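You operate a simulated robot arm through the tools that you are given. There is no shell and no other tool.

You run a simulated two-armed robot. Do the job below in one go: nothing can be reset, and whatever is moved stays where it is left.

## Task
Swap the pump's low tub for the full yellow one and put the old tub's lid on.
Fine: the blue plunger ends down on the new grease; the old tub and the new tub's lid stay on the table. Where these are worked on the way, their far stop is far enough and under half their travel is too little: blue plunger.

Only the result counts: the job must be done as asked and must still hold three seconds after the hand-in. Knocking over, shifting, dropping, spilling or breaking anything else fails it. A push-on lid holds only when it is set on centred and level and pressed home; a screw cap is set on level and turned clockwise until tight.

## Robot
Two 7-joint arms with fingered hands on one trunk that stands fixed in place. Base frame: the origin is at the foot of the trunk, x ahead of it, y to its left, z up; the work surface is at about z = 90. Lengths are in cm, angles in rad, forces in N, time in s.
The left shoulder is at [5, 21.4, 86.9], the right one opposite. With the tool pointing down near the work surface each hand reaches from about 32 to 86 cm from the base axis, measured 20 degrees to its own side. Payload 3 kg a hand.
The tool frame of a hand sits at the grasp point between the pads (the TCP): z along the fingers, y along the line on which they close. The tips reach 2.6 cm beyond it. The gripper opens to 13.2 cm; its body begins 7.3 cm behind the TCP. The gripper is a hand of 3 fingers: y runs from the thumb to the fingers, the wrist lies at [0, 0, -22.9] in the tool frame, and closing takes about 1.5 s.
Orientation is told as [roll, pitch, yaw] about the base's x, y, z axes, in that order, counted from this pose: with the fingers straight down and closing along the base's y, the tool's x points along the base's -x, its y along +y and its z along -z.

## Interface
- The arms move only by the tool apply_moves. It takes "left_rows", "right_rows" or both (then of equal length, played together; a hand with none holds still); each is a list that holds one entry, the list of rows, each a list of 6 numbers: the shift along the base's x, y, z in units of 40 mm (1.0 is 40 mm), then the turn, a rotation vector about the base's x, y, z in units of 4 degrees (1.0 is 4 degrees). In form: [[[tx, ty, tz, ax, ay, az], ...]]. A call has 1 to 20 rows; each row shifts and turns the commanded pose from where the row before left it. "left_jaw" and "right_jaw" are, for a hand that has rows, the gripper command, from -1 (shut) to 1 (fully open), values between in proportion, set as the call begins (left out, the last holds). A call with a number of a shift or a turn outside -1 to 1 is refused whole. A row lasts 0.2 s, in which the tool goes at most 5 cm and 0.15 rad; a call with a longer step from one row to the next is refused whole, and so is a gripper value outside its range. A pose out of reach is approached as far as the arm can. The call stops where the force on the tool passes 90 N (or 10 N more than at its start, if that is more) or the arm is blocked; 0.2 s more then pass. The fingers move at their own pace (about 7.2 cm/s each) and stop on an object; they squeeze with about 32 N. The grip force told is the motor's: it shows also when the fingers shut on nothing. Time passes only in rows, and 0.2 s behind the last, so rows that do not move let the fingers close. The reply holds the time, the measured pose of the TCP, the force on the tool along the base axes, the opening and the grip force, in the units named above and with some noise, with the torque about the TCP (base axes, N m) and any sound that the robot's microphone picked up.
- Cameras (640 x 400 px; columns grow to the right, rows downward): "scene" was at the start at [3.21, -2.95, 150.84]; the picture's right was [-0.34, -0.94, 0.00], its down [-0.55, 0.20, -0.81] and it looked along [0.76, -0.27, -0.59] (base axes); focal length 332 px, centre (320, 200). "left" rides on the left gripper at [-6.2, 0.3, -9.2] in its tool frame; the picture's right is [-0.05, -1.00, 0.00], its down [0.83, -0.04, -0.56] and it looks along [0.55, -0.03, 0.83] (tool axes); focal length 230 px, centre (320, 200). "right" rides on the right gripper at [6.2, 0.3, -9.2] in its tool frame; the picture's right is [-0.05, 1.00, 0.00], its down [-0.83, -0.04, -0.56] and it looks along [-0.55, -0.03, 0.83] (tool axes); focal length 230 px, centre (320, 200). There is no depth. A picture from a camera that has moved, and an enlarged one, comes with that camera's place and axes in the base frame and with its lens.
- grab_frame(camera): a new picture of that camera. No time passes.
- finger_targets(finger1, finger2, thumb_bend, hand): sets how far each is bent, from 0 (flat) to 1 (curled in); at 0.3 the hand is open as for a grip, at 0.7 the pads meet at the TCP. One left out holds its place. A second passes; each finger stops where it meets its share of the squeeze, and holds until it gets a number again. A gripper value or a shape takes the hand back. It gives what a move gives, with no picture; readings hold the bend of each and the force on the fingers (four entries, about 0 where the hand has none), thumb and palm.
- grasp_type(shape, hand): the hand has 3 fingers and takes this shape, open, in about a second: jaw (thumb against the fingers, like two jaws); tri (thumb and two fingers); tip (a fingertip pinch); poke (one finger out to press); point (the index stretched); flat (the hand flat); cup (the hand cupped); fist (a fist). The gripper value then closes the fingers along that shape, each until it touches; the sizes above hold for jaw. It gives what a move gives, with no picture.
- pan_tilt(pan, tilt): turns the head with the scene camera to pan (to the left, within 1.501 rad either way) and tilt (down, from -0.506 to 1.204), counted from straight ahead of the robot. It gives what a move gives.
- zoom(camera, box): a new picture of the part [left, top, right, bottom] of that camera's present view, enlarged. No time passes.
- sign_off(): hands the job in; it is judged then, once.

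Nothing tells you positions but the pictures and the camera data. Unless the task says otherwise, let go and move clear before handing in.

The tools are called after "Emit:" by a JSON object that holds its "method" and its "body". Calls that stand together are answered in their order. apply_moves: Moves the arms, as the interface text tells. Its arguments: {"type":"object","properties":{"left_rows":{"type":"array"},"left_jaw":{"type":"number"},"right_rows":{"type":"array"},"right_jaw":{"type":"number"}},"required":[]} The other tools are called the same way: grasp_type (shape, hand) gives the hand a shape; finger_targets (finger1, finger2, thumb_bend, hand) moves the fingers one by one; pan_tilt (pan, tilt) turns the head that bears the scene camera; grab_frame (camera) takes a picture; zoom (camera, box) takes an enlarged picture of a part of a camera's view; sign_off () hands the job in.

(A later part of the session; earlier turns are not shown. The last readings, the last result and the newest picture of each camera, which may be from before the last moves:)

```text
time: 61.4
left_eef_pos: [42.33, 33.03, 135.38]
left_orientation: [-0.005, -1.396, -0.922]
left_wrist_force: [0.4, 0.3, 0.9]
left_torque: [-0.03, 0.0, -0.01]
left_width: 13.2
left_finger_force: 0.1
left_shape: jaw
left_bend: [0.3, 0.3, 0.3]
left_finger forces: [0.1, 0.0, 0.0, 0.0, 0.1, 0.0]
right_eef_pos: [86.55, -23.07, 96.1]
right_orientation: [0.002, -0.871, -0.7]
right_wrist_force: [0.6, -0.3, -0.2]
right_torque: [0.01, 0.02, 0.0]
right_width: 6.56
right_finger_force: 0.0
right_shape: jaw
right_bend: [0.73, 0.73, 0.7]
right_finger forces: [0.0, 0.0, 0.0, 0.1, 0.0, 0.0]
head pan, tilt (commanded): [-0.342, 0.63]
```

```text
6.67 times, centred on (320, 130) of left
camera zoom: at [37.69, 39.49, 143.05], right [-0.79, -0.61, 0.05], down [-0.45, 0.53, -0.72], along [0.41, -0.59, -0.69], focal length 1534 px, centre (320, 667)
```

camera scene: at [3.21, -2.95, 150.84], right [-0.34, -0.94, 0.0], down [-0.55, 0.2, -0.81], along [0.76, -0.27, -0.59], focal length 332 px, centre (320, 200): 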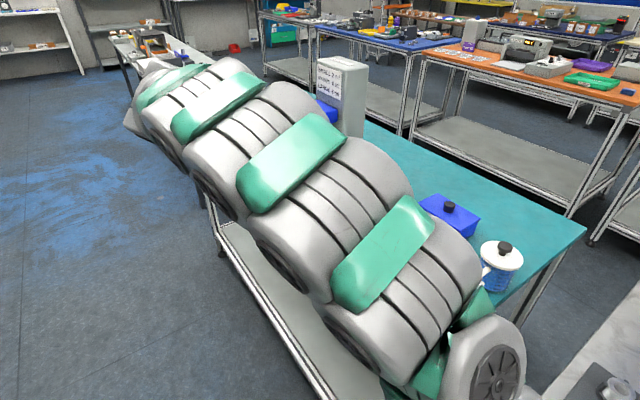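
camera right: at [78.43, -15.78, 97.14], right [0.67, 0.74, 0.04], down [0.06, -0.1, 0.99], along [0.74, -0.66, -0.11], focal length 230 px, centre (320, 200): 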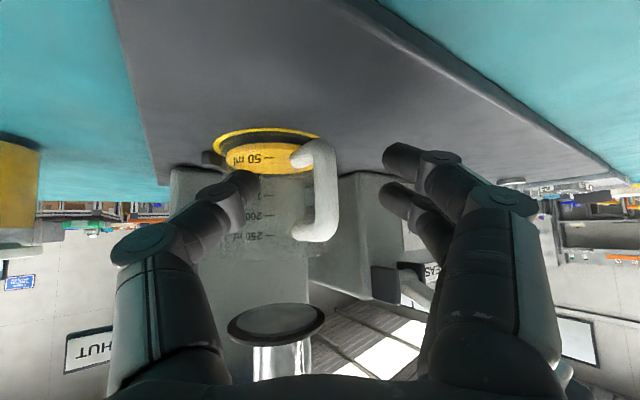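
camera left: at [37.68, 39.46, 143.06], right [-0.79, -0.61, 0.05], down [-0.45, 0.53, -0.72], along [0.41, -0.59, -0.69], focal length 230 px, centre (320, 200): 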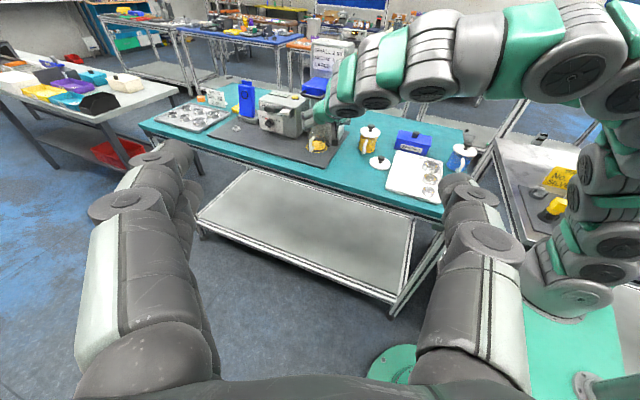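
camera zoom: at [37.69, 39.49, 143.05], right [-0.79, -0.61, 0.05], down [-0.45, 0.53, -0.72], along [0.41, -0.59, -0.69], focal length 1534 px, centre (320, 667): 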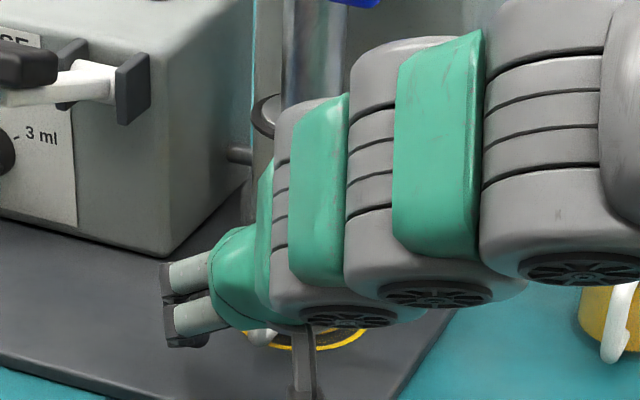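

The handle bar is right at the grasp point. I close the grip on it.

Emit:
{"method": "apply_moves", "body": {"right_rows": [[[0, 0, 0, 0, 0, 0], [0, 0, 0, 0, 0, 0], [0, 0, 0, 0, 0, 0], [0, 0, 0, 0, 0, 0], [0, 0, 0, 0, 0, 0], [0, 0, 0, 0, 0, 0], [0, 0, 0, 0, 0, 0], [0, 0, 0, 0, 0, 0]]], "right_jaw": -1}}

Emit:
{"method": "grab_frame", "body": {"camera": "right"}}

```text
time: 63.2
left_eef_pos: [42.32, 32.99, 135.44]
left_orientation: [-0.004, -1.394, -0.922]
left_wrist_force: [0.5, 0.3, -0.1]
left_torque: [0.02, 0.02, -0.02]
left_width: 13.21
left_finger_force: 0.1
left_shape: jaw
left_bend: [0.3, 0.3, 0.3]
left_finger forces: [0.0, 0.0, 0.1, 0.0, 0.0, 0.1]
right_eef_pos: [86.68, -23.12, 96.16]
right_orientation: [0.001, -0.873, -0.703]
right_wrist_force: [-0.3, -0.3, -1.0]
right_torque: [0.07, 0.05, 0.0]
right_width: 0.23
right_finger_force: 32.1
right_shape: jaw
right_bend: [0.71, 0.7, 0.71]
right_finger forces: [19.5, 11.1, 0.1, 0.0, 27.3, 0.0]
head pan, tilt (commanded): [-0.342, 0.63]
```

```text
taken
camera right: at [78.43, -15.76, 97.16], right [0.67, 0.74, 0.04], down [0.06, -0.1, 0.99], along [0.74, -0.66, -0.11], focal length 230 px, centre (320, 200)
```

right: 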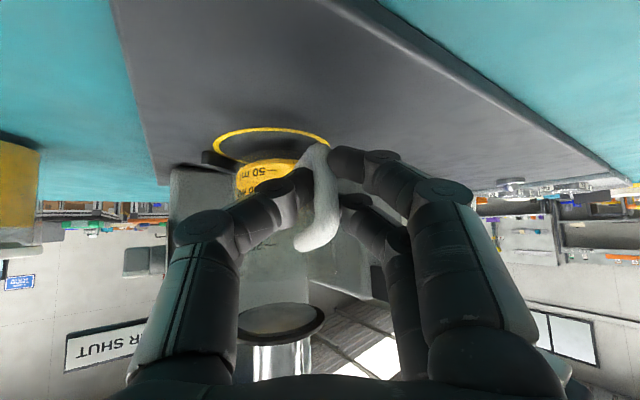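

The grip holds, but the tub seems to have shifted in the view; I zoom to check it is upright.

Emit:
{"method": "zoom", "body": {"camera": "right", "box": [180, 110, 380, 270]}}

Emit:
{"method": "zoom", "body": {"camera": "left", "box": [280, 100, 360, 160]}}

Emit:
{"method": "grab_frame", "body": {"camera": "scene"}}

```text
2.50 times, centred on (280, 190) of right
camera zoom: at [78.43, -15.76, 97.16], right [0.67, 0.74, 0.04], down [0.06, -0.1, 0.99], along [0.74, -0.66, -0.11], focal length 575 px, centre (420, 225)
```

zoom: 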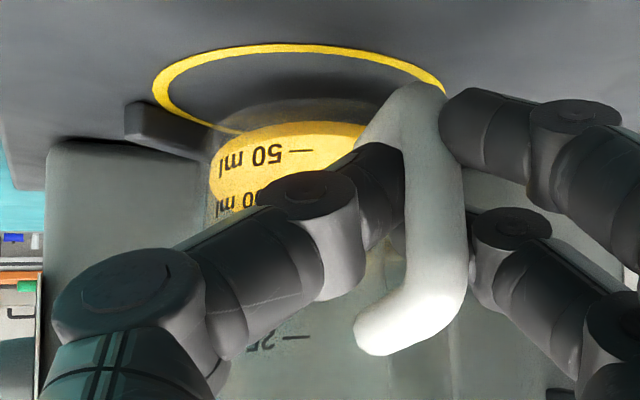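

```text
6.67 times, centred on (320, 130) of left
camera zoom: at [37.7, 39.49, 143.05], right [-0.79, -0.61, 0.05], down [-0.45, 0.53, -0.72], along [0.41, -0.59, -0.69], focal length 1534 px, centre (320, 667)
```

zoom: 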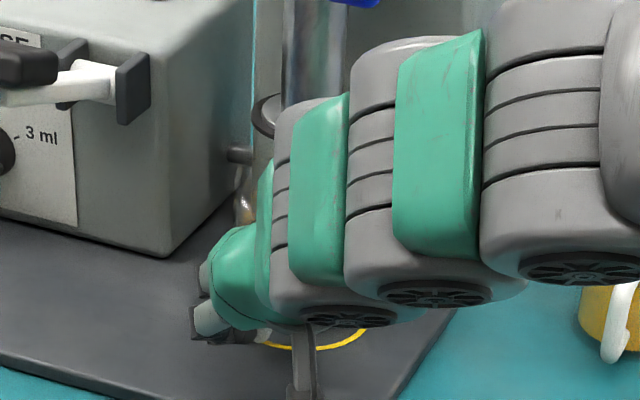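

```text
taken
camera scene: at [3.21, -2.95, 150.84], right [-0.34, -0.94, 0.0], down [-0.55, 0.2, -0.81], along [0.76, -0.27, -0.59], focal length 332 px, centre (320, 200)
```

scene: 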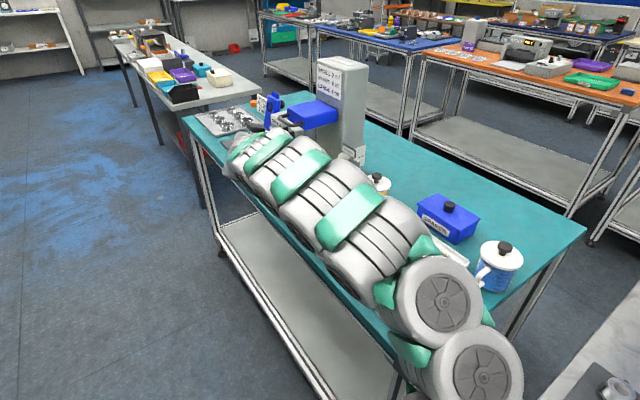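

The tub appears gripped and slightly turned/raised, still upright. I lift it 2 cm gently and check again.

Emit:
{"method": "apply_moves", "body": {"right_rows": [[[0, 0, 0.1, 0, 0, 0], [0, 0, 0.1, 0, 0, 0], [0, 0, 0.1, 0, 0, 0], [0, 0, 0.1, 0, 0, 0], [0, 0, 0, 0, 0, 0]]]}}

Emit:
{"method": "grab_frame", "body": {"camera": "right"}}

Emit:
{"method": "zoom", "body": {"camera": "left", "box": [280, 90, 380, 160]}}

```text
time: 64.4
left_eef_pos: [42.21, 32.95, 135.33]
left_orientation: [-0.004, -1.394, -0.922]
left_wrist_force: [0.3, -0.1, -0.3]
left_torque: [0.0, -0.02, 0.0]
left_width: 13.17
left_finger_force: 0.0
left_shape: jaw
left_bend: [0.3, 0.3, 0.3]
left_finger forces: [0.1, 0.1, 0.0, 0.0, 0.1, 0.0]
right_eef_pos: [86.58, -22.95, 97.78]
right_orientation: [0.002, -0.874, -0.701]
right_wrist_force: [-0.9, 0.1, -0.5]
right_torque: [0.05, 0.02, 0.0]
right_width: 0.23
right_finger_force: 31.3
right_shape: jaw
right_bend: [0.71, 0.7, 0.71]
right_finger forces: [19.5, 11.1, 0.0, 0.0, 27.5, 0.0]
head pan, tilt (commanded): [-0.342, 0.63]
```

```text
taken
camera right: at [78.44, -15.72, 98.82], right [0.67, 0.74, 0.04], down [0.06, -0.1, 0.99], along [0.74, -0.66, -0.11], focal length 230 px, centre (320, 200)
```

right: 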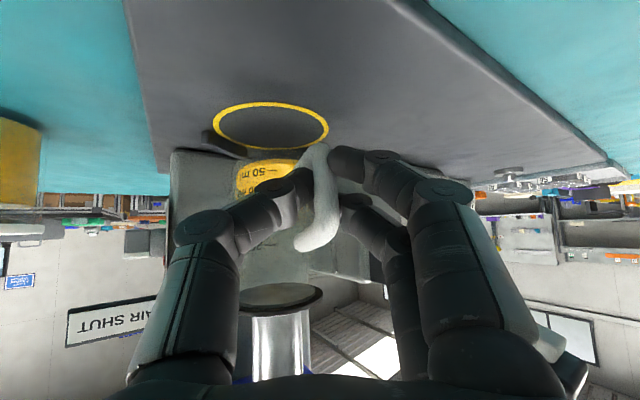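

```text
5.71 times, centred on (330, 125) of left
camera zoom: at [37.7, 39.49, 143.05], right [-0.79, -0.61, 0.05], down [-0.45, 0.53, -0.72], along [0.41, -0.59, -0.69], focal length 1315 px, centre (263, 629)
```

zoom: 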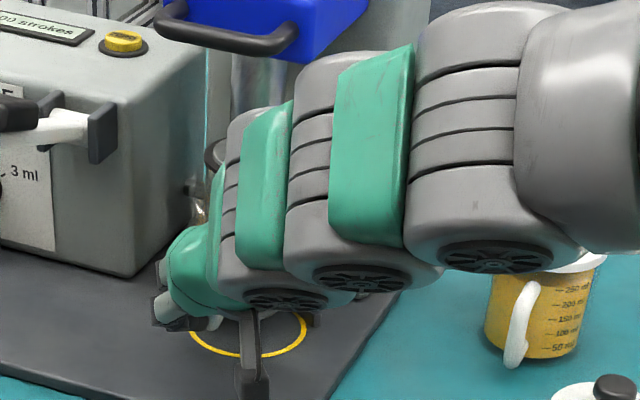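

The tub comes with the hand. I draw it straight out from under the plunger toward the front-left, keeping it low.

Emit:
{"method": "apply_moves", "body": {"right_rows": [[[-0.15, 0.126, 0, 0, 0, 0], [-0.23, 0.193, 0, 0, 0, 0], [-0.23, 0.193, 0, 0, 0, 0], [-0.23, 0.193, 0, 0, 0, 0], [-0.23, 0.193, 0, 0, 0, 0], [-0.23, 0.193, 0, 0, 0, 0], [-0.23, 0.193, 0, 0, 0, 0], [-0.23, 0.193, 0, 0, 0, 0], [-0.15, 0.126, 0, 0, 0, 0], [0, 0, 0, 0, 0, 0]]]}}

Emit:
{"method": "grab_frame", "body": {"camera": "right"}}

Emit:
{"method": "grab_frame", "body": {"camera": "left"}}

Emit:
{"method": "grab_frame", "body": {"camera": "scene"}}

```text
time: 66.6
left_eef_pos: [42.28, 33.03, 135.39]
left_orientation: [-0.004, -1.395, -0.92]
left_wrist_force: [-0.2, 0.3, 0.0]
left_torque: [0.01, -0.05, -0.01]
left_width: 13.2
left_finger_force: 0.0
left_shape: jaw
left_bend: [0.3, 0.3, 0.3]
left_finger forces: [0.0, 0.1, 0.1, 0.0, 0.0, 0.1]
right_eef_pos: [79.01, -16.55, 97.64]
right_orientation: [0.001, -0.871, -0.701]
right_wrist_force: [0.4, 0.1, -0.9]
right_torque: [0.07, 0.02, 0.01]
right_width: 0.18
right_finger_force: 32.4
right_shape: jaw
right_bend: [0.71, 0.7, 0.71]
right_finger forces: [19.6, 10.2, 0.1, 0.1, 27.1, 0.1]
head pan, tilt (commanded): [-0.342, 0.63]
```

```text
taken
camera right: at [70.76, -9.37, 98.79], right [0.67, 0.74, 0.04], down [0.06, -0.1, 0.99], along [0.74, -0.66, -0.11], focal length 230 px, centre (320, 200)
```

right: 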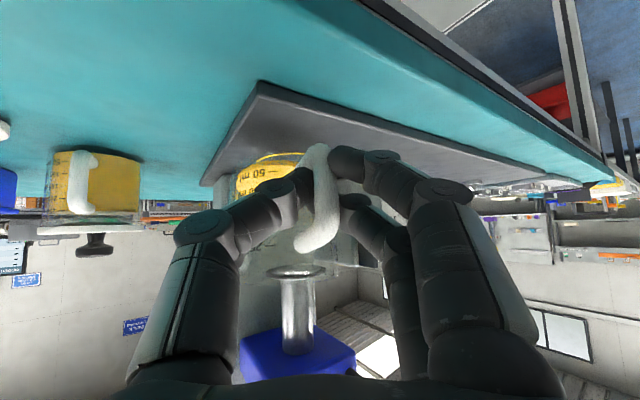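

```text
taken
camera left: at [37.69, 39.49, 143.05], right [-0.79, -0.61, 0.05], down [-0.45, 0.53, -0.72], along [0.41, -0.59, -0.69], focal length 230 px, centre (320, 200)
```

left: 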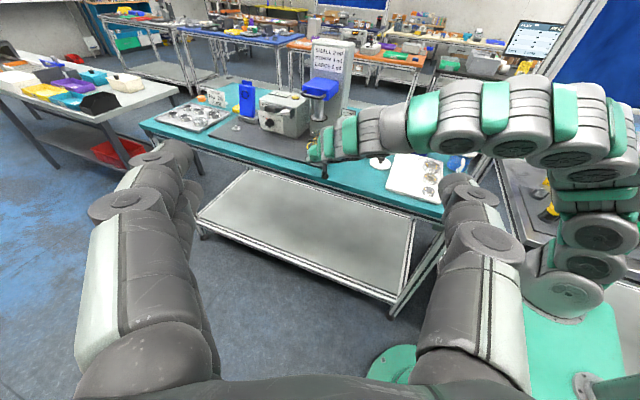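

```text
taken
camera scene: at [3.21, -2.95, 150.84], right [-0.34, -0.94, 0.0], down [-0.55, 0.2, -0.81], along [0.76, -0.27, -0.59], focal length 332 px, centre (320, 200)
```

scene: 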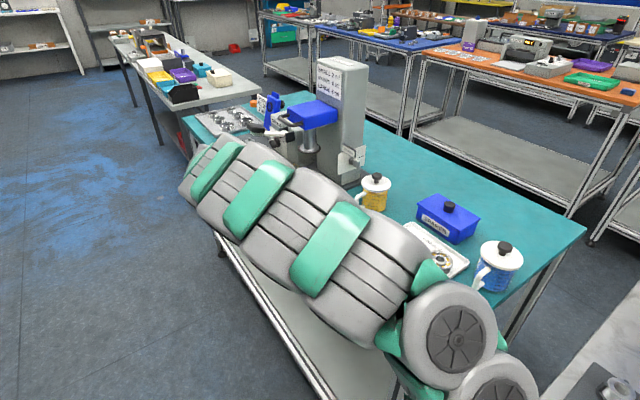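

The tub is out and everything else is undisturbed. I raise it and carry it toward a clear table spot near (69,-28).

Emit:
{"method": "apply_moves", "body": {"right_rows": [[[0, 0, 0.3, 0, 0, 0], [0, 0, 0.4, 0, 0, 0], [0, 0, 0.4, 0, 0, 0], [0, 0, 0.4, 0, 0, 0], [-0.2, -0.1, 0, 0, 0, 0], [-0.42, -0.22, 0, 0, 0, 0], [-0.42, -0.22, 0, 0, 0, 0], [-0.42, -0.22, 0, 0, 0, 0], [-0.42, -0.22, 0, 0, 0, 0], [-0.42, -0.22, 0, 0, 0, 0], [-0.42, -0.22, 0, 0, 0, 0], [-0.42, -0.22, 0, 0, 0, 0], [-0.42, -0.22, 0, 0, 0, 0], [-0.2, -0.1, 0, 0, 0, 0], [0, 0, 0, 0, 0, 0]]]}}

Emit:
{"method": "grab_frame", "body": {"camera": "right"}}

Emit:
{"method": "grab_frame", "body": {"camera": "left"}}

Emit:
{"method": "grab_frame", "body": {"camera": "scene"}}

```text
time: 69.8
left_eef_pos: [42.29, 32.96, 135.36]
left_orientation: [-0.006, -1.393, -0.921]
left_wrist_force: [-0.4, 0.0, 0.3]
left_torque: [0.04, -0.01, 0.03]
left_width: 13.22
left_finger_force: 0.1
left_shape: jaw
left_bend: [0.3, 0.3, 0.3]
left_finger forces: [0.0, 0.0, 0.0, 0.0, 0.0, 0.0]
right_eef_pos: [64.0, -24.4, 103.78]
right_orientation: [0.002, -0.87, -0.7]
right_wrist_force: [-0.6, 0.3, -1.2]
right_torque: [0.04, 0.01, -0.02]
right_width: 0.17
right_finger_force: 31.8
right_shape: jaw
right_bend: [0.71, 0.71, 0.71]
right_finger forces: [19.8, 9.4, 0.0, 0.0, 27.1, 0.0]
head pan, tilt (commanded): [-0.342, 0.63]
```

```text
taken
camera right: at [55.76, -17.16, 104.82], right [0.67, 0.74, 0.04], down [0.06, -0.1, 0.99], along [0.74, -0.66, -0.11], focal length 230 px, centre (320, 200)
```

right: 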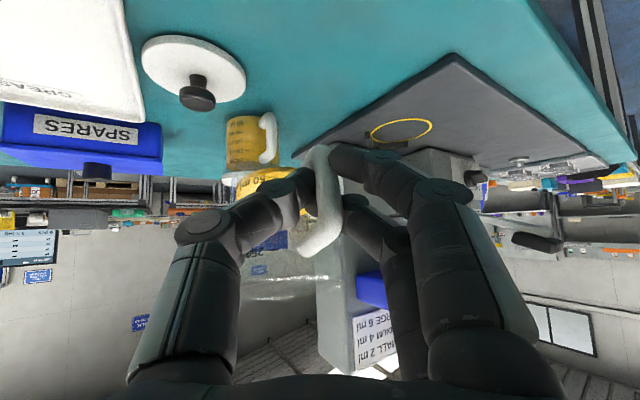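

```text
taken
camera left: at [37.69, 39.49, 143.05], right [-0.79, -0.61, 0.05], down [-0.45, 0.53, -0.72], along [0.41, -0.59, -0.69], focal length 230 px, centre (320, 200)
```

left: 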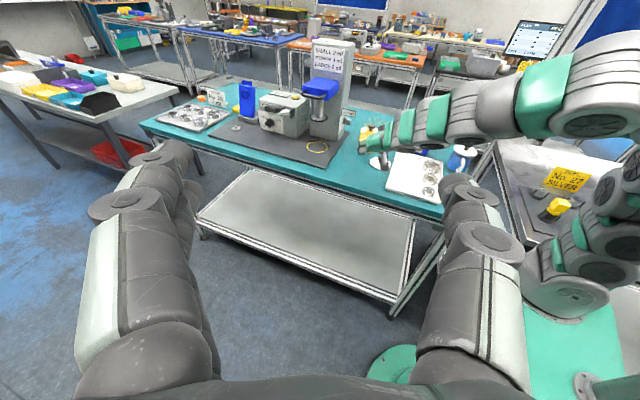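

```text
taken
camera scene: at [3.21, -2.95, 150.84], right [-0.34, -0.94, 0.0], down [-0.55, 0.2, -0.81], along [0.76, -0.27, -0.59], focal length 332 px, centre (320, 200)
```

scene: 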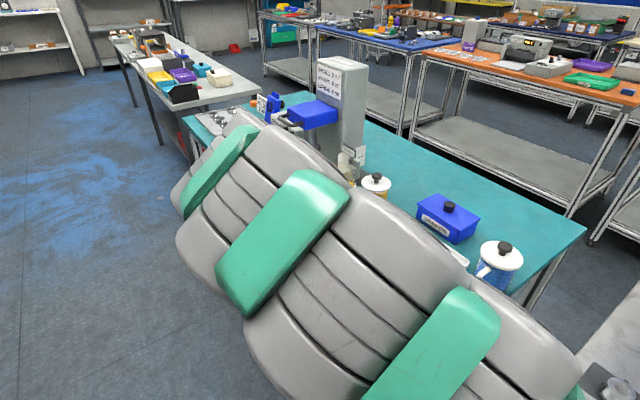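

I zoom to check the held tub's tilt and where its bottom is.

Emit:
{"method": "zoom", "body": {"camera": "left", "box": [310, 90, 430, 180]}}

Emit:
{"method": "zoom", "body": {"camera": "right", "box": [200, 120, 400, 320]}}

```text
4.44 times, centred on (370, 135) of left
camera zoom: at [37.69, 39.49, 143.05], right [-0.79, -0.61, 0.05], down [-0.45, 0.53, -0.72], along [0.41, -0.59, -0.69], focal length 1022 px, centre (98, 489)
```

zoom: 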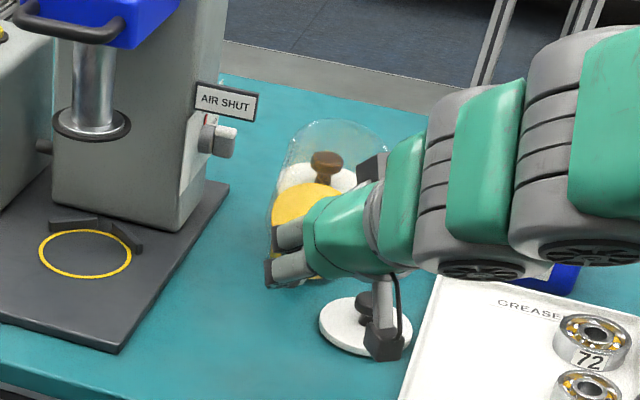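

```text
2.00 times, centred on (300, 220) of right
camera zoom: at [55.76, -17.16, 104.82], right [0.67, 0.74, 0.04], down [0.06, -0.1, 0.99], along [0.74, -0.66, -0.11], focal length 460 px, centre (360, 160)
```

zoom: 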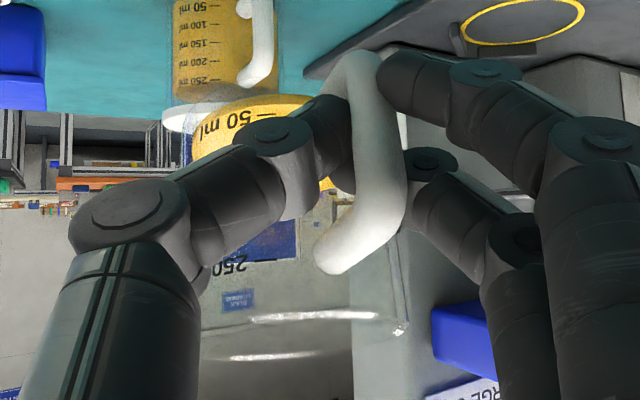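

The tub looks nearly vertical from this side. I zoom in more to judge its rim ellipse and grease level.

Emit:
{"method": "zoom", "body": {"camera": "left", "box": [350, 105, 410, 150]}}

Emit:
{"method": "zoom", "body": {"camera": "right", "box": [220, 140, 360, 320]}}

```text
8.89 times, centred on (380, 128) of left
camera zoom: at [37.69, 39.49, 143.05], right [-0.79, -0.61, 0.05], down [-0.45, 0.53, -0.72], along [0.41, -0.59, -0.69], focal length 2045 px, centre (-213, 844)
```

zoom: 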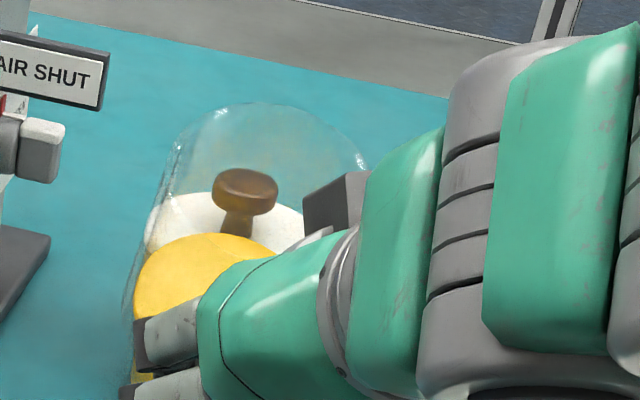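

```text
2.22 times, centred on (290, 230) of right
camera zoom: at [55.76, -17.16, 104.82], right [0.67, 0.74, 0.04], down [0.06, -0.1, 0.99], along [0.74, -0.66, -0.11], focal length 511 px, centre (387, 133)
```

zoom: 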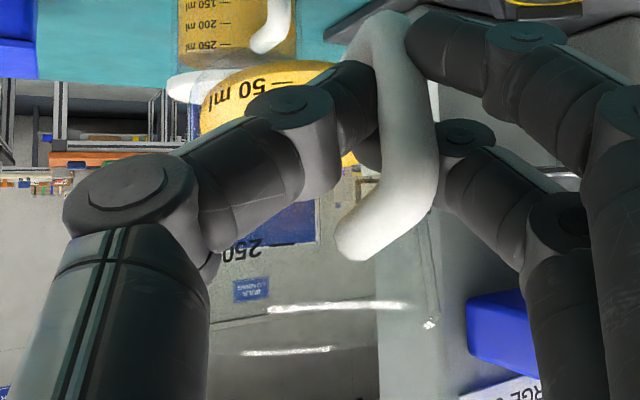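

The old tub hangs upright with its bottom near z≈100.8 and its centre near (66.7,-30.2). I shift it a little away from the loose lid and lower it most of the way.

Emit:
{"method": "apply_moves", "body": {"right_rows": [[[0.15, 0.225, 0, 0, 0, 0], [0.15, 0.225, 0, 0, 0, 0], [0.15, 0.225, 0, 0, 0, 0], [0, 0, -0.3, 0, 0, 0], [0, 0, -0.35, 0, 0, 0], [0, 0, -0.35, 0, 0, 0], [0, 0, -0.35, 0, 0, 0], [0, 0, -0.35, 0, 0, 0], [0, 0, -0.3, 0, 0, 0], [0, 0, 0, 0, 0, 0]]]}}

Emit:
{"method": "grab_frame", "body": {"camera": "right"}}

Emit:
{"method": "zoom", "body": {"camera": "left", "box": [310, 90, 430, 180]}}

```text
time: 72.0
left_eef_pos: [42.33, 32.97, 135.49]
left_orientation: [-0.005, -1.394, -0.921]
left_wrist_force: [0.2, -1.0, -0.8]
left_torque: [0.03, -0.01, 0.0]
left_width: 13.21
left_finger_force: 0.0
left_shape: jaw
left_bend: [0.3, 0.3, 0.3]
left_finger forces: [0.0, 0.0, 0.0, 0.0, 0.0, 0.0]
right_eef_pos: [65.64, -21.84, 95.69]
right_orientation: [0.003, -0.871, -0.702]
right_wrist_force: [0.0, 0.1, -1.1]
right_torque: [0.05, 0.01, 0.01]
right_width: 0.16
right_finger_force: 32.0
right_shape: jaw
right_bend: [0.71, 0.71, 0.71]
right_finger forces: [19.9, 0.0, 0.0, 0.0, 27.2, 0.0]
head pan, tilt (commanded): [-0.342, 0.63]
```

```text
taken
camera right: at [57.52, -14.49, 96.75], right [0.67, 0.74, 0.04], down [0.06, -0.1, 0.99], along [0.74, -0.66, -0.11], focal length 230 px, centre (320, 200)
```

right: 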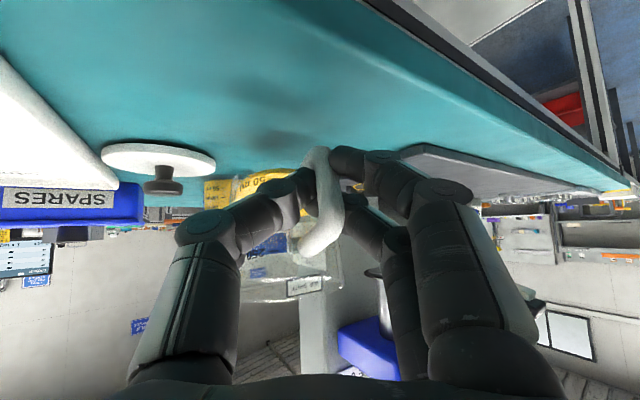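

```text
4.44 times, centred on (370, 135) of left
camera zoom: at [37.7, 39.49, 143.05], right [-0.79, -0.61, 0.05], down [-0.45, 0.53, -0.72], along [0.41, -0.59, -0.69], focal length 1022 px, centre (98, 489)
```

zoom: 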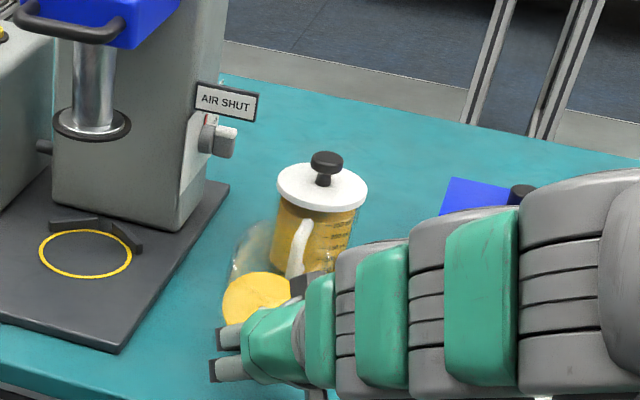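

One finger's grip weakened, so I'll set the tub down now. I lower gently in small steps, watching the force.

Emit:
{"method": "apply_moves", "body": {"right_rows": [[[0, 0, -0.1, 0, 0, 0], [0, 0, -0.1, 0, 0, 0], [0, 0, -0.1, 0, 0, 0], [0, 0, -0.1, 0, 0, 0]]]}}

Emit:
{"method": "zoom", "body": {"camera": "right", "box": [180, 120, 400, 320]}}

Emit:
{"method": "zoom", "body": {"camera": "left", "box": [335, 120, 415, 180]}}

```text
time: 73.0
left_eef_pos: [42.15, 33.1, 135.49]
left_orientation: [-0.003, -1.393, -0.922]
left_wrist_force: [0.2, -0.4, -0.3]
left_torque: [0.01, -0.02, 0.01]
left_width: 13.19
left_finger_force: 0.1
left_shape: jaw
left_bend: [0.3, 0.3, 0.3]
left_finger forces: [0.0, 0.1, 0.1, 0.0, 0.0, 0.0]
right_eef_pos: [65.78, -21.71, 94.17]
right_orientation: [0.002, -0.872, -0.703]
right_wrist_force: [0.4, 0.5, -0.5]
right_torque: [0.04, 0.03, -0.01]
right_width: 0.16
right_finger_force: 31.7
right_shape: jaw
right_bend: [0.71, 0.71, 0.71]
right_finger forces: [19.8, 0.0, 0.0, 0.0, 27.1, 0.0]
head pan, tilt (commanded): [-0.342, 0.63]
```

```text
2.00 times, centred on (290, 220) of right
camera zoom: at [57.52, -14.48, 95.22], right [0.67, 0.74, 0.04], down [0.05, -0.1, 0.99], along [0.74, -0.66, -0.11], focal length 460 px, centre (380, 160)
```

zoom: 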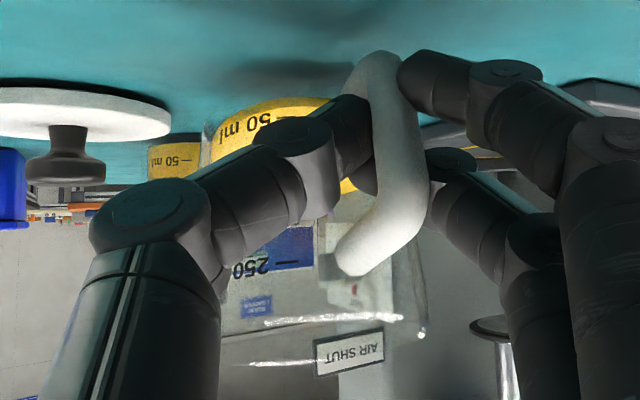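

```text
6.67 times, centred on (375, 150) of left
camera zoom: at [37.69, 39.49, 143.05], right [-0.79, -0.61, 0.05], down [-0.45, 0.53, -0.72], along [0.41, -0.59, -0.69], focal length 1534 px, centre (-47, 533)
```

zoom: 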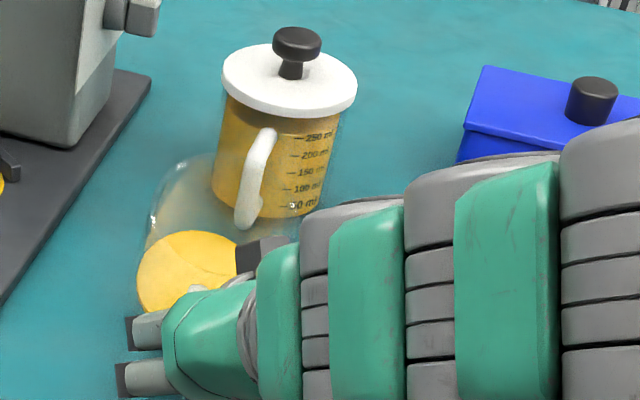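

Contact is close. I lower a few more millimetres.

Emit:
{"method": "apply_moves", "body": {"right_rows": [[[0, 0, -0.05, 0, 0, 0], [0, 0, -0.05, 0, 0, 0], [0, 0, -0.05, 0, 0, 0]]]}}

```text
time: 73.8
left_eef_pos: [42.33, 32.97, 135.49]
left_orientation: [-0.006, -1.395, -0.921]
left_wrist_force: [0.9, 0.6, 0.1]
left_torque: [0.02, 0.01, 0.05]
left_width: 13.19
left_finger_force: 0.0
left_shape: jaw
left_bend: [0.3, 0.3, 0.3]
left_finger forces: [0.1, 0.0, 0.0, 0.0, 0.0, 0.0]
right_eef_pos: [65.67, -21.73, 93.6]
right_orientation: [0.002, -0.874, -0.703]
right_wrist_force: [0.4, -0.1, -0.6]
right_torque: [0.06, 0.03, 0.0]
right_width: 0.17
right_finger_force: 32.3
right_shape: jaw
right_bend: [0.71, 0.71, 0.71]
right_finger forces: [19.9, 0.1, 0.0, 0.0, 27.1, 0.0]
head pan, tilt (commanded): [-0.342, 0.63]
```

Emit:
{"method": "apply_moves", "body": {"right_rows": [[[0, 0, -0.05, 0, 0, 0], [0, 0, -0.05, 0, 0, 0]]]}}

Emit:
{"method": "zoom", "body": {"camera": "right", "box": [180, 120, 400, 320]}}

```text
time: 74.4
left_eef_pos: [42.35, 32.98, 135.5]
left_orientation: [-0.005, -1.395, -0.923]
left_wrist_force: [0.5, 0.3, 0.1]
left_torque: [0.0, -0.01, -0.01]
left_width: 13.18
left_finger_force: 0.1
left_shape: jaw
left_bend: [0.3, 0.3, 0.3]
left_finger forces: [0.1, 0.0, 0.1, 0.0, 0.0, 0.0]
right_eef_pos: [65.74, -21.73, 93.24]
right_orientation: [0.001, -0.874, -0.702]
right_wrist_force: [0.4, 0.5, 1.7]
right_torque: [-0.01, -0.01, 0.01]
right_width: 0.18
right_finger_force: 32.3
right_shape: jaw
right_bend: [0.7, 0.71, 0.72]
right_finger forces: [20.1, 0.6, 0.1, 0.0, 28.9, 0.0]
head pan, tilt (commanded): [-0.342, 0.63]
```

```text
2.00 times, centred on (290, 220) of right
camera zoom: at [57.56, -14.48, 94.21], right [0.67, 0.74, 0.04], down [0.06, -0.1, 0.99], along [0.74, -0.66, -0.11], focal length 460 px, centre (380, 160)
```

zoom: 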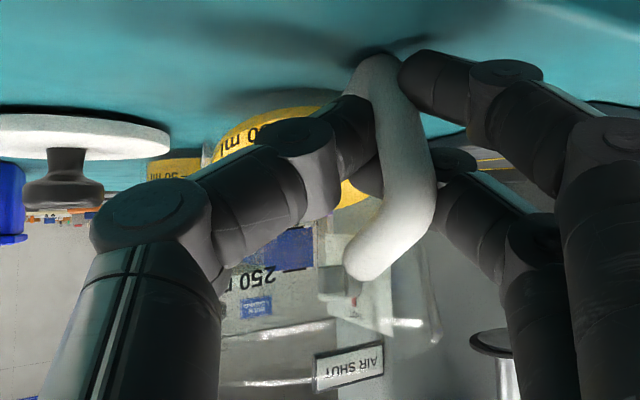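

The tub touches the table (upward force appears). I open the grip gently and look.

Emit:
{"method": "apply_moves", "body": {"right_rows": [[[0, 0, 0, 0, 0, 0], [0, 0, 0, 0, 0, 0], [0, 0, 0, 0, 0, 0], [0, 0, 0, 0, 0, 0]]], "right_jaw": -0.5}}

Emit:
{"method": "grab_frame", "body": {"camera": "right"}}

Emit:
{"method": "zoom", "body": {"camera": "left", "box": [335, 120, 415, 180]}}

```text
time: 75.4
left_eef_pos: [42.28, 32.96, 135.43]
left_orientation: [-0.004, -1.397, -0.921]
left_wrist_force: [-0.3, -1.0, 0.1]
left_torque: [-0.01, 0.01, 0.03]
left_width: 13.2
left_finger_force: 0.1
left_shape: jaw
left_bend: [0.3, 0.3, 0.3]
left_finger forces: [0.1, 0.0, 0.0, 0.0, 0.0, 0.0]
right_eef_pos: [65.74, -21.79, 93.16]
right_orientation: [0.003, -0.873, -0.702]
right_wrist_force: [0.5, 0.0, -0.4]
right_torque: [0.01, -0.01, -0.03]
right_width: 3.27
right_finger_force: 0.1
right_shape: jaw
right_bend: [0.73, 0.73, 0.7]
right_finger forces: [0.0, 0.1, 0.1, 0.0, 0.0, 0.0]
head pan, tilt (commanded): [-0.342, 0.63]
```

```text
taken
camera right: at [57.56, -14.48, 94.19], right [0.67, 0.74, 0.04], down [0.06, -0.1, 0.99], along [0.74, -0.66, -0.11], focal length 230 px, centre (320, 200)
```

right: 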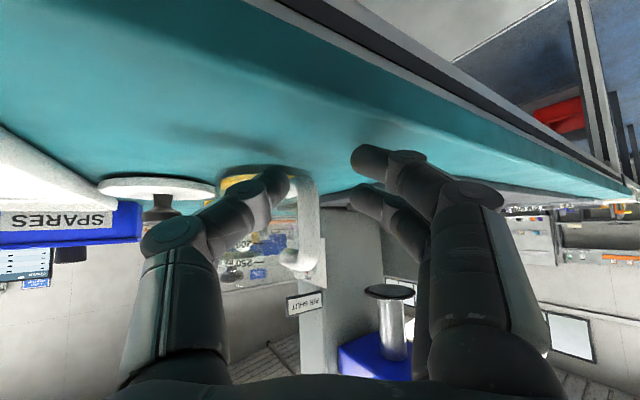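

```text
6.67 times, centred on (375, 150) of left
camera zoom: at [37.69, 39.49, 143.05], right [-0.79, -0.61, 0.05], down [-0.45, 0.53, -0.72], along [0.41, -0.59, -0.69], focal length 1534 px, centre (-47, 533)
```

zoom: 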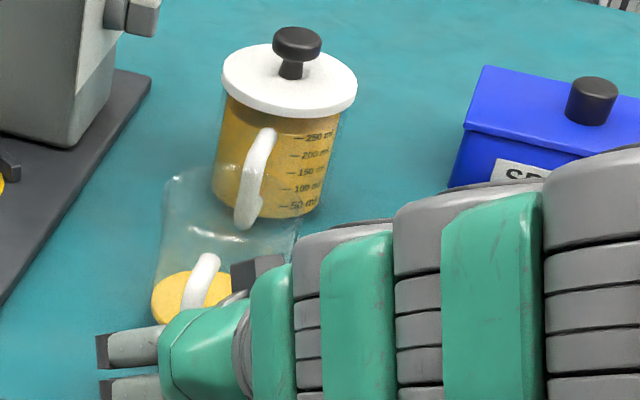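

The hand has let go; I need to see whether the tub stands upright. I back the right hand off along its axis.

Emit:
{"method": "apply_moves", "body": {"right_rows": [[[-0.1, 0.084, 0.11, 0, 0, 0], [-0.2, 0.168, 0.22, 0, 0, 0], [-0.2, 0.168, 0.22, 0, 0, 0], [-0.3, 0.252, 0.33, 0, 0, 0], [-0.3, 0.252, 0.33, 0, 0, 0], [-0.3, 0.252, 0.33, 0, 0, 0]]]}}

Emit:
{"method": "grab_frame", "body": {"camera": "right"}}

Emit:
{"method": "zoom", "body": {"camera": "left", "box": [325, 110, 425, 180]}}

```text
time: 76.8
left_eef_pos: [42.24, 32.94, 135.4]
left_orientation: [-0.006, -1.395, -0.922]
left_wrist_force: [-0.2, 0.1, 0.2]
left_torque: [0.01, 0.0, 0.02]
left_width: 13.2
left_finger_force: 0.1
left_shape: jaw
left_bend: [0.3, 0.3, 0.3]
left_finger forces: [0.1, 0.0, 0.1, 0.0, 0.0, 0.1]
right_eef_pos: [60.07, -17.0, 99.45]
right_orientation: [0.002, -0.871, -0.703]
right_wrist_force: [-0.6, -0.8, -0.4]
right_torque: [0.0, 0.03, -0.04]
right_width: 3.29
right_finger_force: 0.0
right_shape: jaw
right_bend: [0.73, 0.73, 0.7]
right_finger forces: [0.0, 0.1, 0.0, 0.0, 0.0, 0.0]
head pan, tilt (commanded): [-0.342, 0.63]
```

```text
taken
camera right: at [51.91, -9.75, 100.42], right [0.67, 0.74, 0.04], down [0.06, -0.1, 0.99], along [0.74, -0.66, -0.11], focal length 230 px, centre (320, 200)
```

right: 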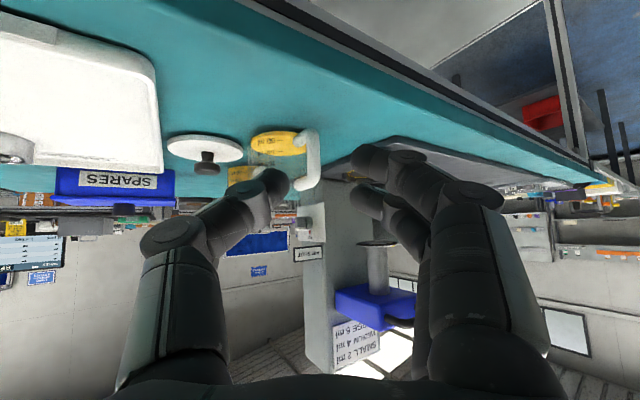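

```text
5.71 times, centred on (375, 145) of left
camera zoom: at [37.69, 39.49, 143.05], right [-0.79, -0.61, 0.05], down [-0.45, 0.53, -0.72], along [0.41, -0.59, -0.69], focal length 1315 px, centre (6, 514)
```

zoom: 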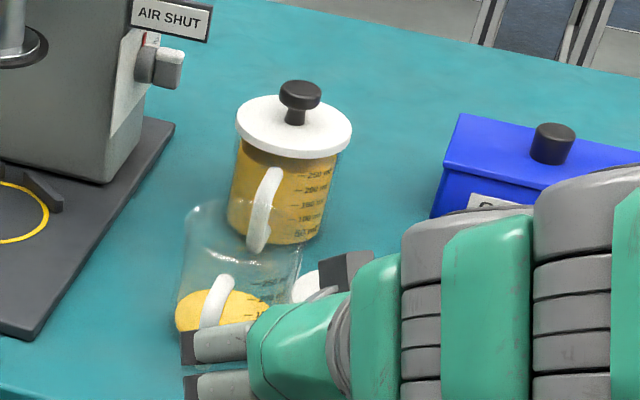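

The old tub stands upright on the table. I raise the right hand and turn it to point straight down for the lid work.

Emit:
{"method": "apply_moves", "body": {"right_rows": [[[-0.15, 0.05, 0.433, 0.619, 0.7356, 0], [-0.15, 0.05, 0.433, 0.619, 0.7356, 0], [-0.077, -0.096, 0.433, 0.619, 0.7356, 0], [-0.077, -0.096, 0.433, 0.619, 0.7356, 0], [-0.077, -0.096, 0.433, 0.619, 0.7356, 0], [-0.077, -0.096, 0.433, 0.619, 0.7356, 0], [-0.077, -0.096, 0.433, 0.619, 0.7356, 0], [-0.077, -0.096, 0.433, 0.619, 0.7356, 0], [-0.077, -0.096, 0.433, 0.619, 0.7356, 0], [-0.077, -0.15, 0.433, 0.619, 0.7356, 0], [-0.077, -0.15, 0.433, 0.619, 0.7356, 0], [-0.077, -0.15, 0.433, 0.619, 0.7356, 0], [-0.077, -0.15, 0.433, 0.619, 0.7356, 0], [0, 0, 0, 0, 0, 0]]], "right_jaw": 0.2}}

Emit:
{"method": "grab_frame", "body": {"camera": "right"}}

Emit:
{"method": "grab_frame", "body": {"camera": "left"}}

Emit:
{"method": "grab_frame", "body": {"camera": "scene"}}

```text
time: 79.8
left_eef_pos: [42.39, 32.98, 135.45]
left_orientation: [-0.006, -1.394, -0.921]
left_wrist_force: [-0.2, -0.8, -0.7]
left_torque: [0.03, 0.0, -0.01]
left_width: 13.2
left_finger_force: 0.1
left_shape: jaw
left_bend: [0.3, 0.3, 0.3]
left_finger forces: [0.0, 0.1, 0.0, 0.0, 0.1, 0.1]
right_eef_pos: [55.43, -21.6, 121.88]
right_orientation: [0.001, 0.002, -0.702]
right_wrist_force: [-0.3, -0.2, 0.2]
right_torque: [0.0, 0.01, 0.01]
right_width: 7.88
right_finger_force: 0.1
right_shape: jaw
right_bend: [0.71, 0.71, 0.71]
right_finger forces: [0.1, 0.0, 0.1, 0.1, 0.1, 0.0]
head pan, tilt (commanded): [-0.342, 0.63]
```

```text
taken
camera right: at [51.03, -17.51, 130.88], right [0.68, 0.73, 0.0], down [0.61, -0.57, 0.55], along [0.4, -0.38, -0.83], focal length 230 px, centre (320, 200)
```

right: 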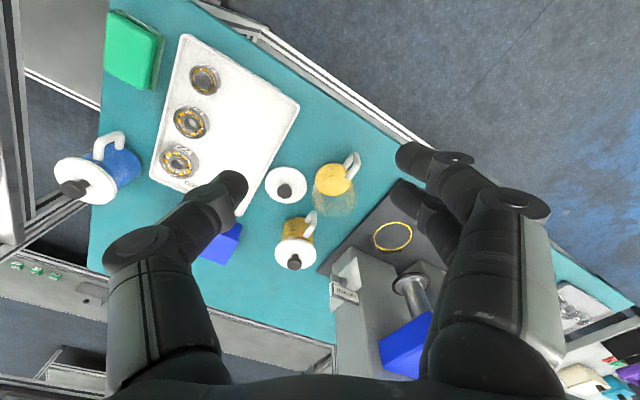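

```text
taken
camera left: at [37.7, 39.49, 143.05], right [-0.79, -0.61, 0.05], down [-0.45, 0.53, -0.72], along [0.41, -0.59, -0.69], focal length 230 px, centre (320, 200)
```

left: 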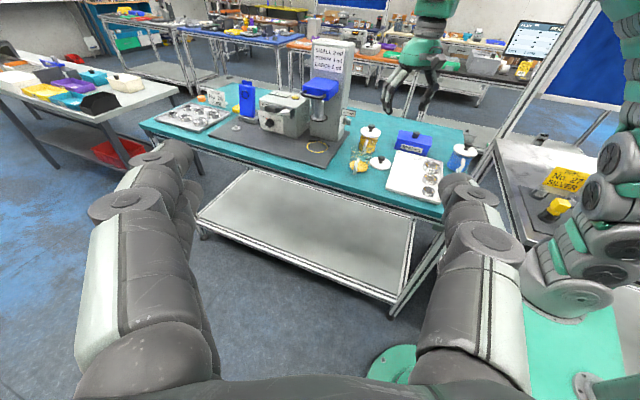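

```text
taken
camera scene: at [3.21, -2.95, 150.84], right [-0.34, -0.94, 0.0], down [-0.55, 0.2, -0.81], along [0.76, -0.27, -0.59], focal length 332 px, centre (320, 200)
```

scene: 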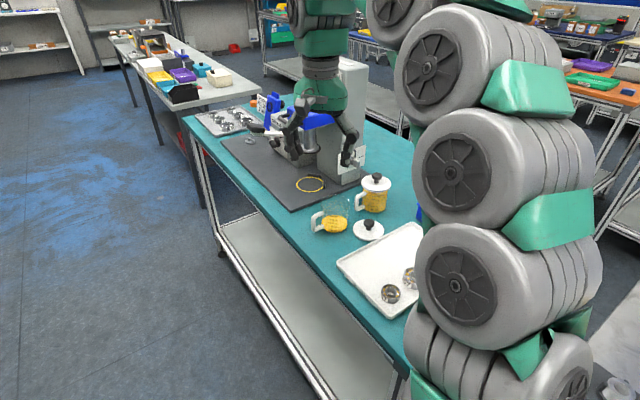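

Now all cameras see the old tub. I zoom on it, the loose lid and the yellow tub.

Emit:
{"method": "zoom", "body": {"camera": "scene", "box": [300, 165, 400, 245]}}

Emit:
{"method": "zoom", "body": {"camera": "left", "box": [335, 115, 415, 180]}}

Emit:
{"method": "zoom", "body": {"camera": "right", "box": [255, 140, 375, 280]}}

```text
5.00 times, centred on (350, 205) of scene
camera zoom: at [3.21, -2.95, 150.84], right [-0.34, -0.94, 0.0], down [-0.55, 0.2, -0.81], along [0.76, -0.27, -0.59], focal length 1662 px, centre (170, 175)
```

zoom: 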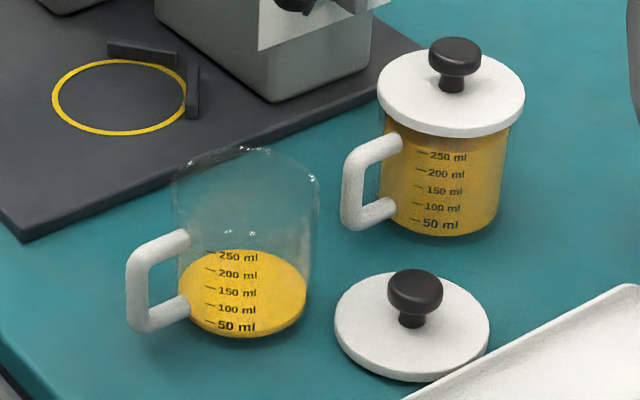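

```text
6.15 times, centred on (375, 148) of left
camera zoom: at [37.7, 39.49, 143.05], right [-0.79, -0.61, 0.05], down [-0.45, 0.53, -0.72], along [0.41, -0.59, -0.69], focal length 1416 px, centre (-18, 523)
```

zoom: 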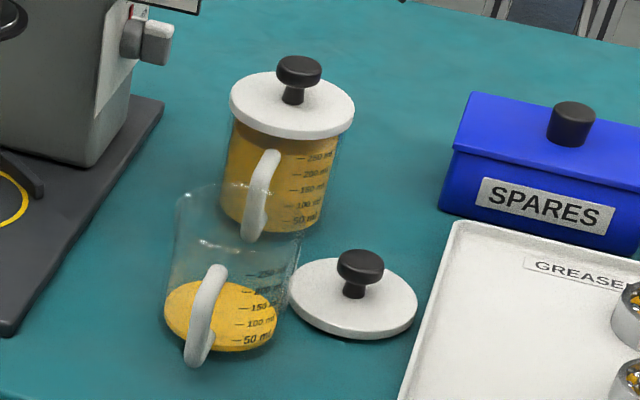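

```text
2.86 times, centred on (315, 210) of right
camera zoom: at [51.03, -17.51, 130.88], right [0.68, 0.73, 0.0], down [0.61, -0.57, 0.55], along [0.4, -0.38, -0.83], focal length 657 px, centre (334, 171)
```

zoom: 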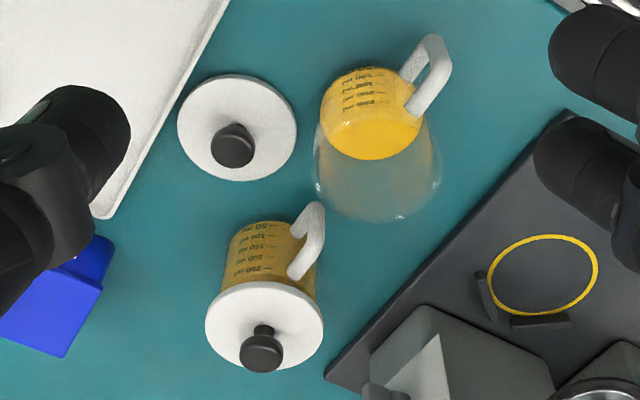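

The old tub stands at about (68.9,-30.7), rim z≈98.2; the loose lid is at (62.95,-37.95) with its knob top near z 94. I turn the right hand to a heading that keeps its fingers clear of the tub and hover over the lid.

Emit:
{"method": "apply_moves", "body": {"right_rows": [[[0.104, -0.227, -0.1, 0, 0, 0.955], [0.104, -0.227, -0.1, 0, 0, 0.955], [0.104, -0.227, -0.1, 0, 0, 0.955], [0.104, -0.227, -0.1, 0, 0, 0.955], [0.104, -0.227, -0.1, 0, 0, 0.955], [0.104, -0.227, -0.1, 0, 0, 0.955], [0.104, -0.227, -0.1, 0, 0, 0.955], [0.104, -0.227, -0.1, 0, 0, 0.955], [0.104, -0.227, -0.1, 0, 0, 0.955], [0.104, -0.227, -0.1, 0, 0, 0.955], [0.104, -0.227, -0.1, 0, 0, 0.955], [0.104, -0.227, -0.1, 0, 0, 0.955], [0.104, -0.227, -0.1, 0, 0, 0.955], [0.104, -0.227, -0.1, 0, 0, 0.955], [0.104, -0.227, -0.1, 0, 0, 0.955], [0.104, -0.227, -0.1, 0, 0, 0.955], [0.104, -0.227, -0.1, 0, 0, 0.955], [0.104, -0.227, -0.1, 0, 0, 0.955]]], "right_jaw": 0}}

Emit:
{"method": "grab_frame", "body": {"camera": "right"}}

Emit:
{"method": "grab_frame", "body": {"camera": "left"}}

```text
time: 83.6
left_eef_pos: [42.28, 33.04, 135.51]
left_orientation: [-0.006, -1.393, -0.921]
left_wrist_force: [0.0, 0.1, -0.9]
left_torque: [0.02, 0.0, -0.01]
left_width: 13.18
left_finger_force: 0.1
left_shape: jaw
left_bend: [0.3, 0.3, 0.3]
left_finger forces: [0.1, 0.1, 0.0, 0.1, 0.0, 0.0]
right_eef_pos: [63.08, -38.06, 114.54]
right_orientation: [0.002, 0.001, 0.501]
right_wrist_force: [0.0, 1.0, 0.2]
right_torque: [0.01, 0.0, -0.02]
right_width: 6.66
right_finger_force: 0.1
right_shape: jaw
right_bend: [0.73, 0.73, 0.7]
right_finger forces: [0.1, 0.0, 0.0, 0.1, 0.1, 0.0]
head pan, tilt (commanded): [-0.342, 0.63]
```

```text
taken
camera right: at [57.56, -40.81, 123.61], right [-0.43, 0.9, 0.0], down [0.75, 0.36, 0.55], along [0.5, 0.24, -0.83], focal length 230 px, centre (320, 200)
```

right: 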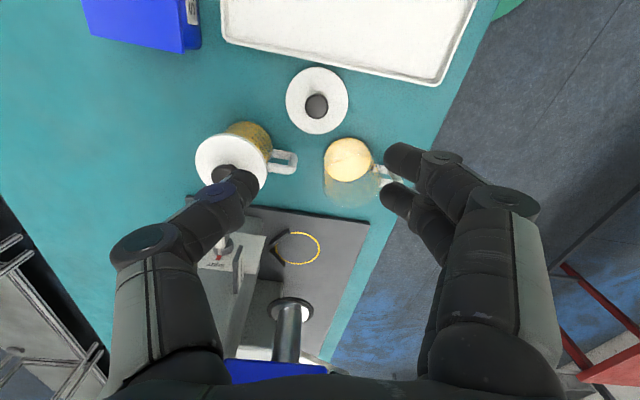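

```text
taken
camera left: at [37.69, 39.49, 143.05], right [-0.79, -0.61, 0.05], down [-0.45, 0.53, -0.72], along [0.41, -0.59, -0.69], focal length 230 px, centre (320, 200)
```

left: 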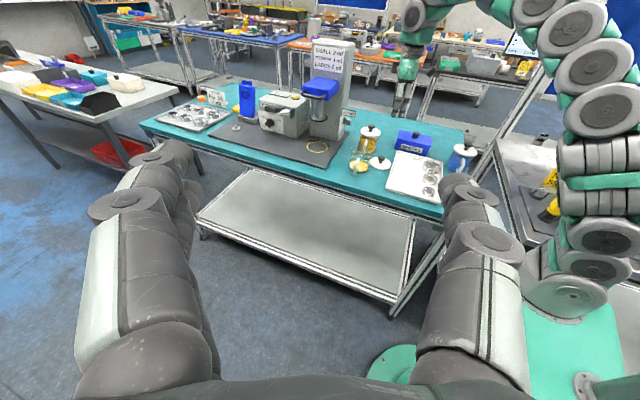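

The hand hovers over the loose lid. I zoom to centre precisely on its knob.

Emit:
{"method": "zoom", "body": {"camera": "right", "box": [270, 50, 370, 150]}}

```text
4.00 times, centred on (320, 100) of right
camera zoom: at [57.56, -40.81, 123.61], right [-0.43, 0.9, 0.0], down [0.75, 0.36, 0.55], along [0.5, 0.24, -0.83], focal length 920 px, centre (320, 600)
```

zoom: 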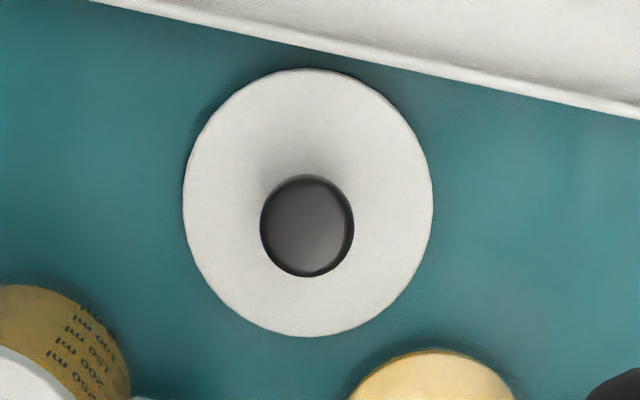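

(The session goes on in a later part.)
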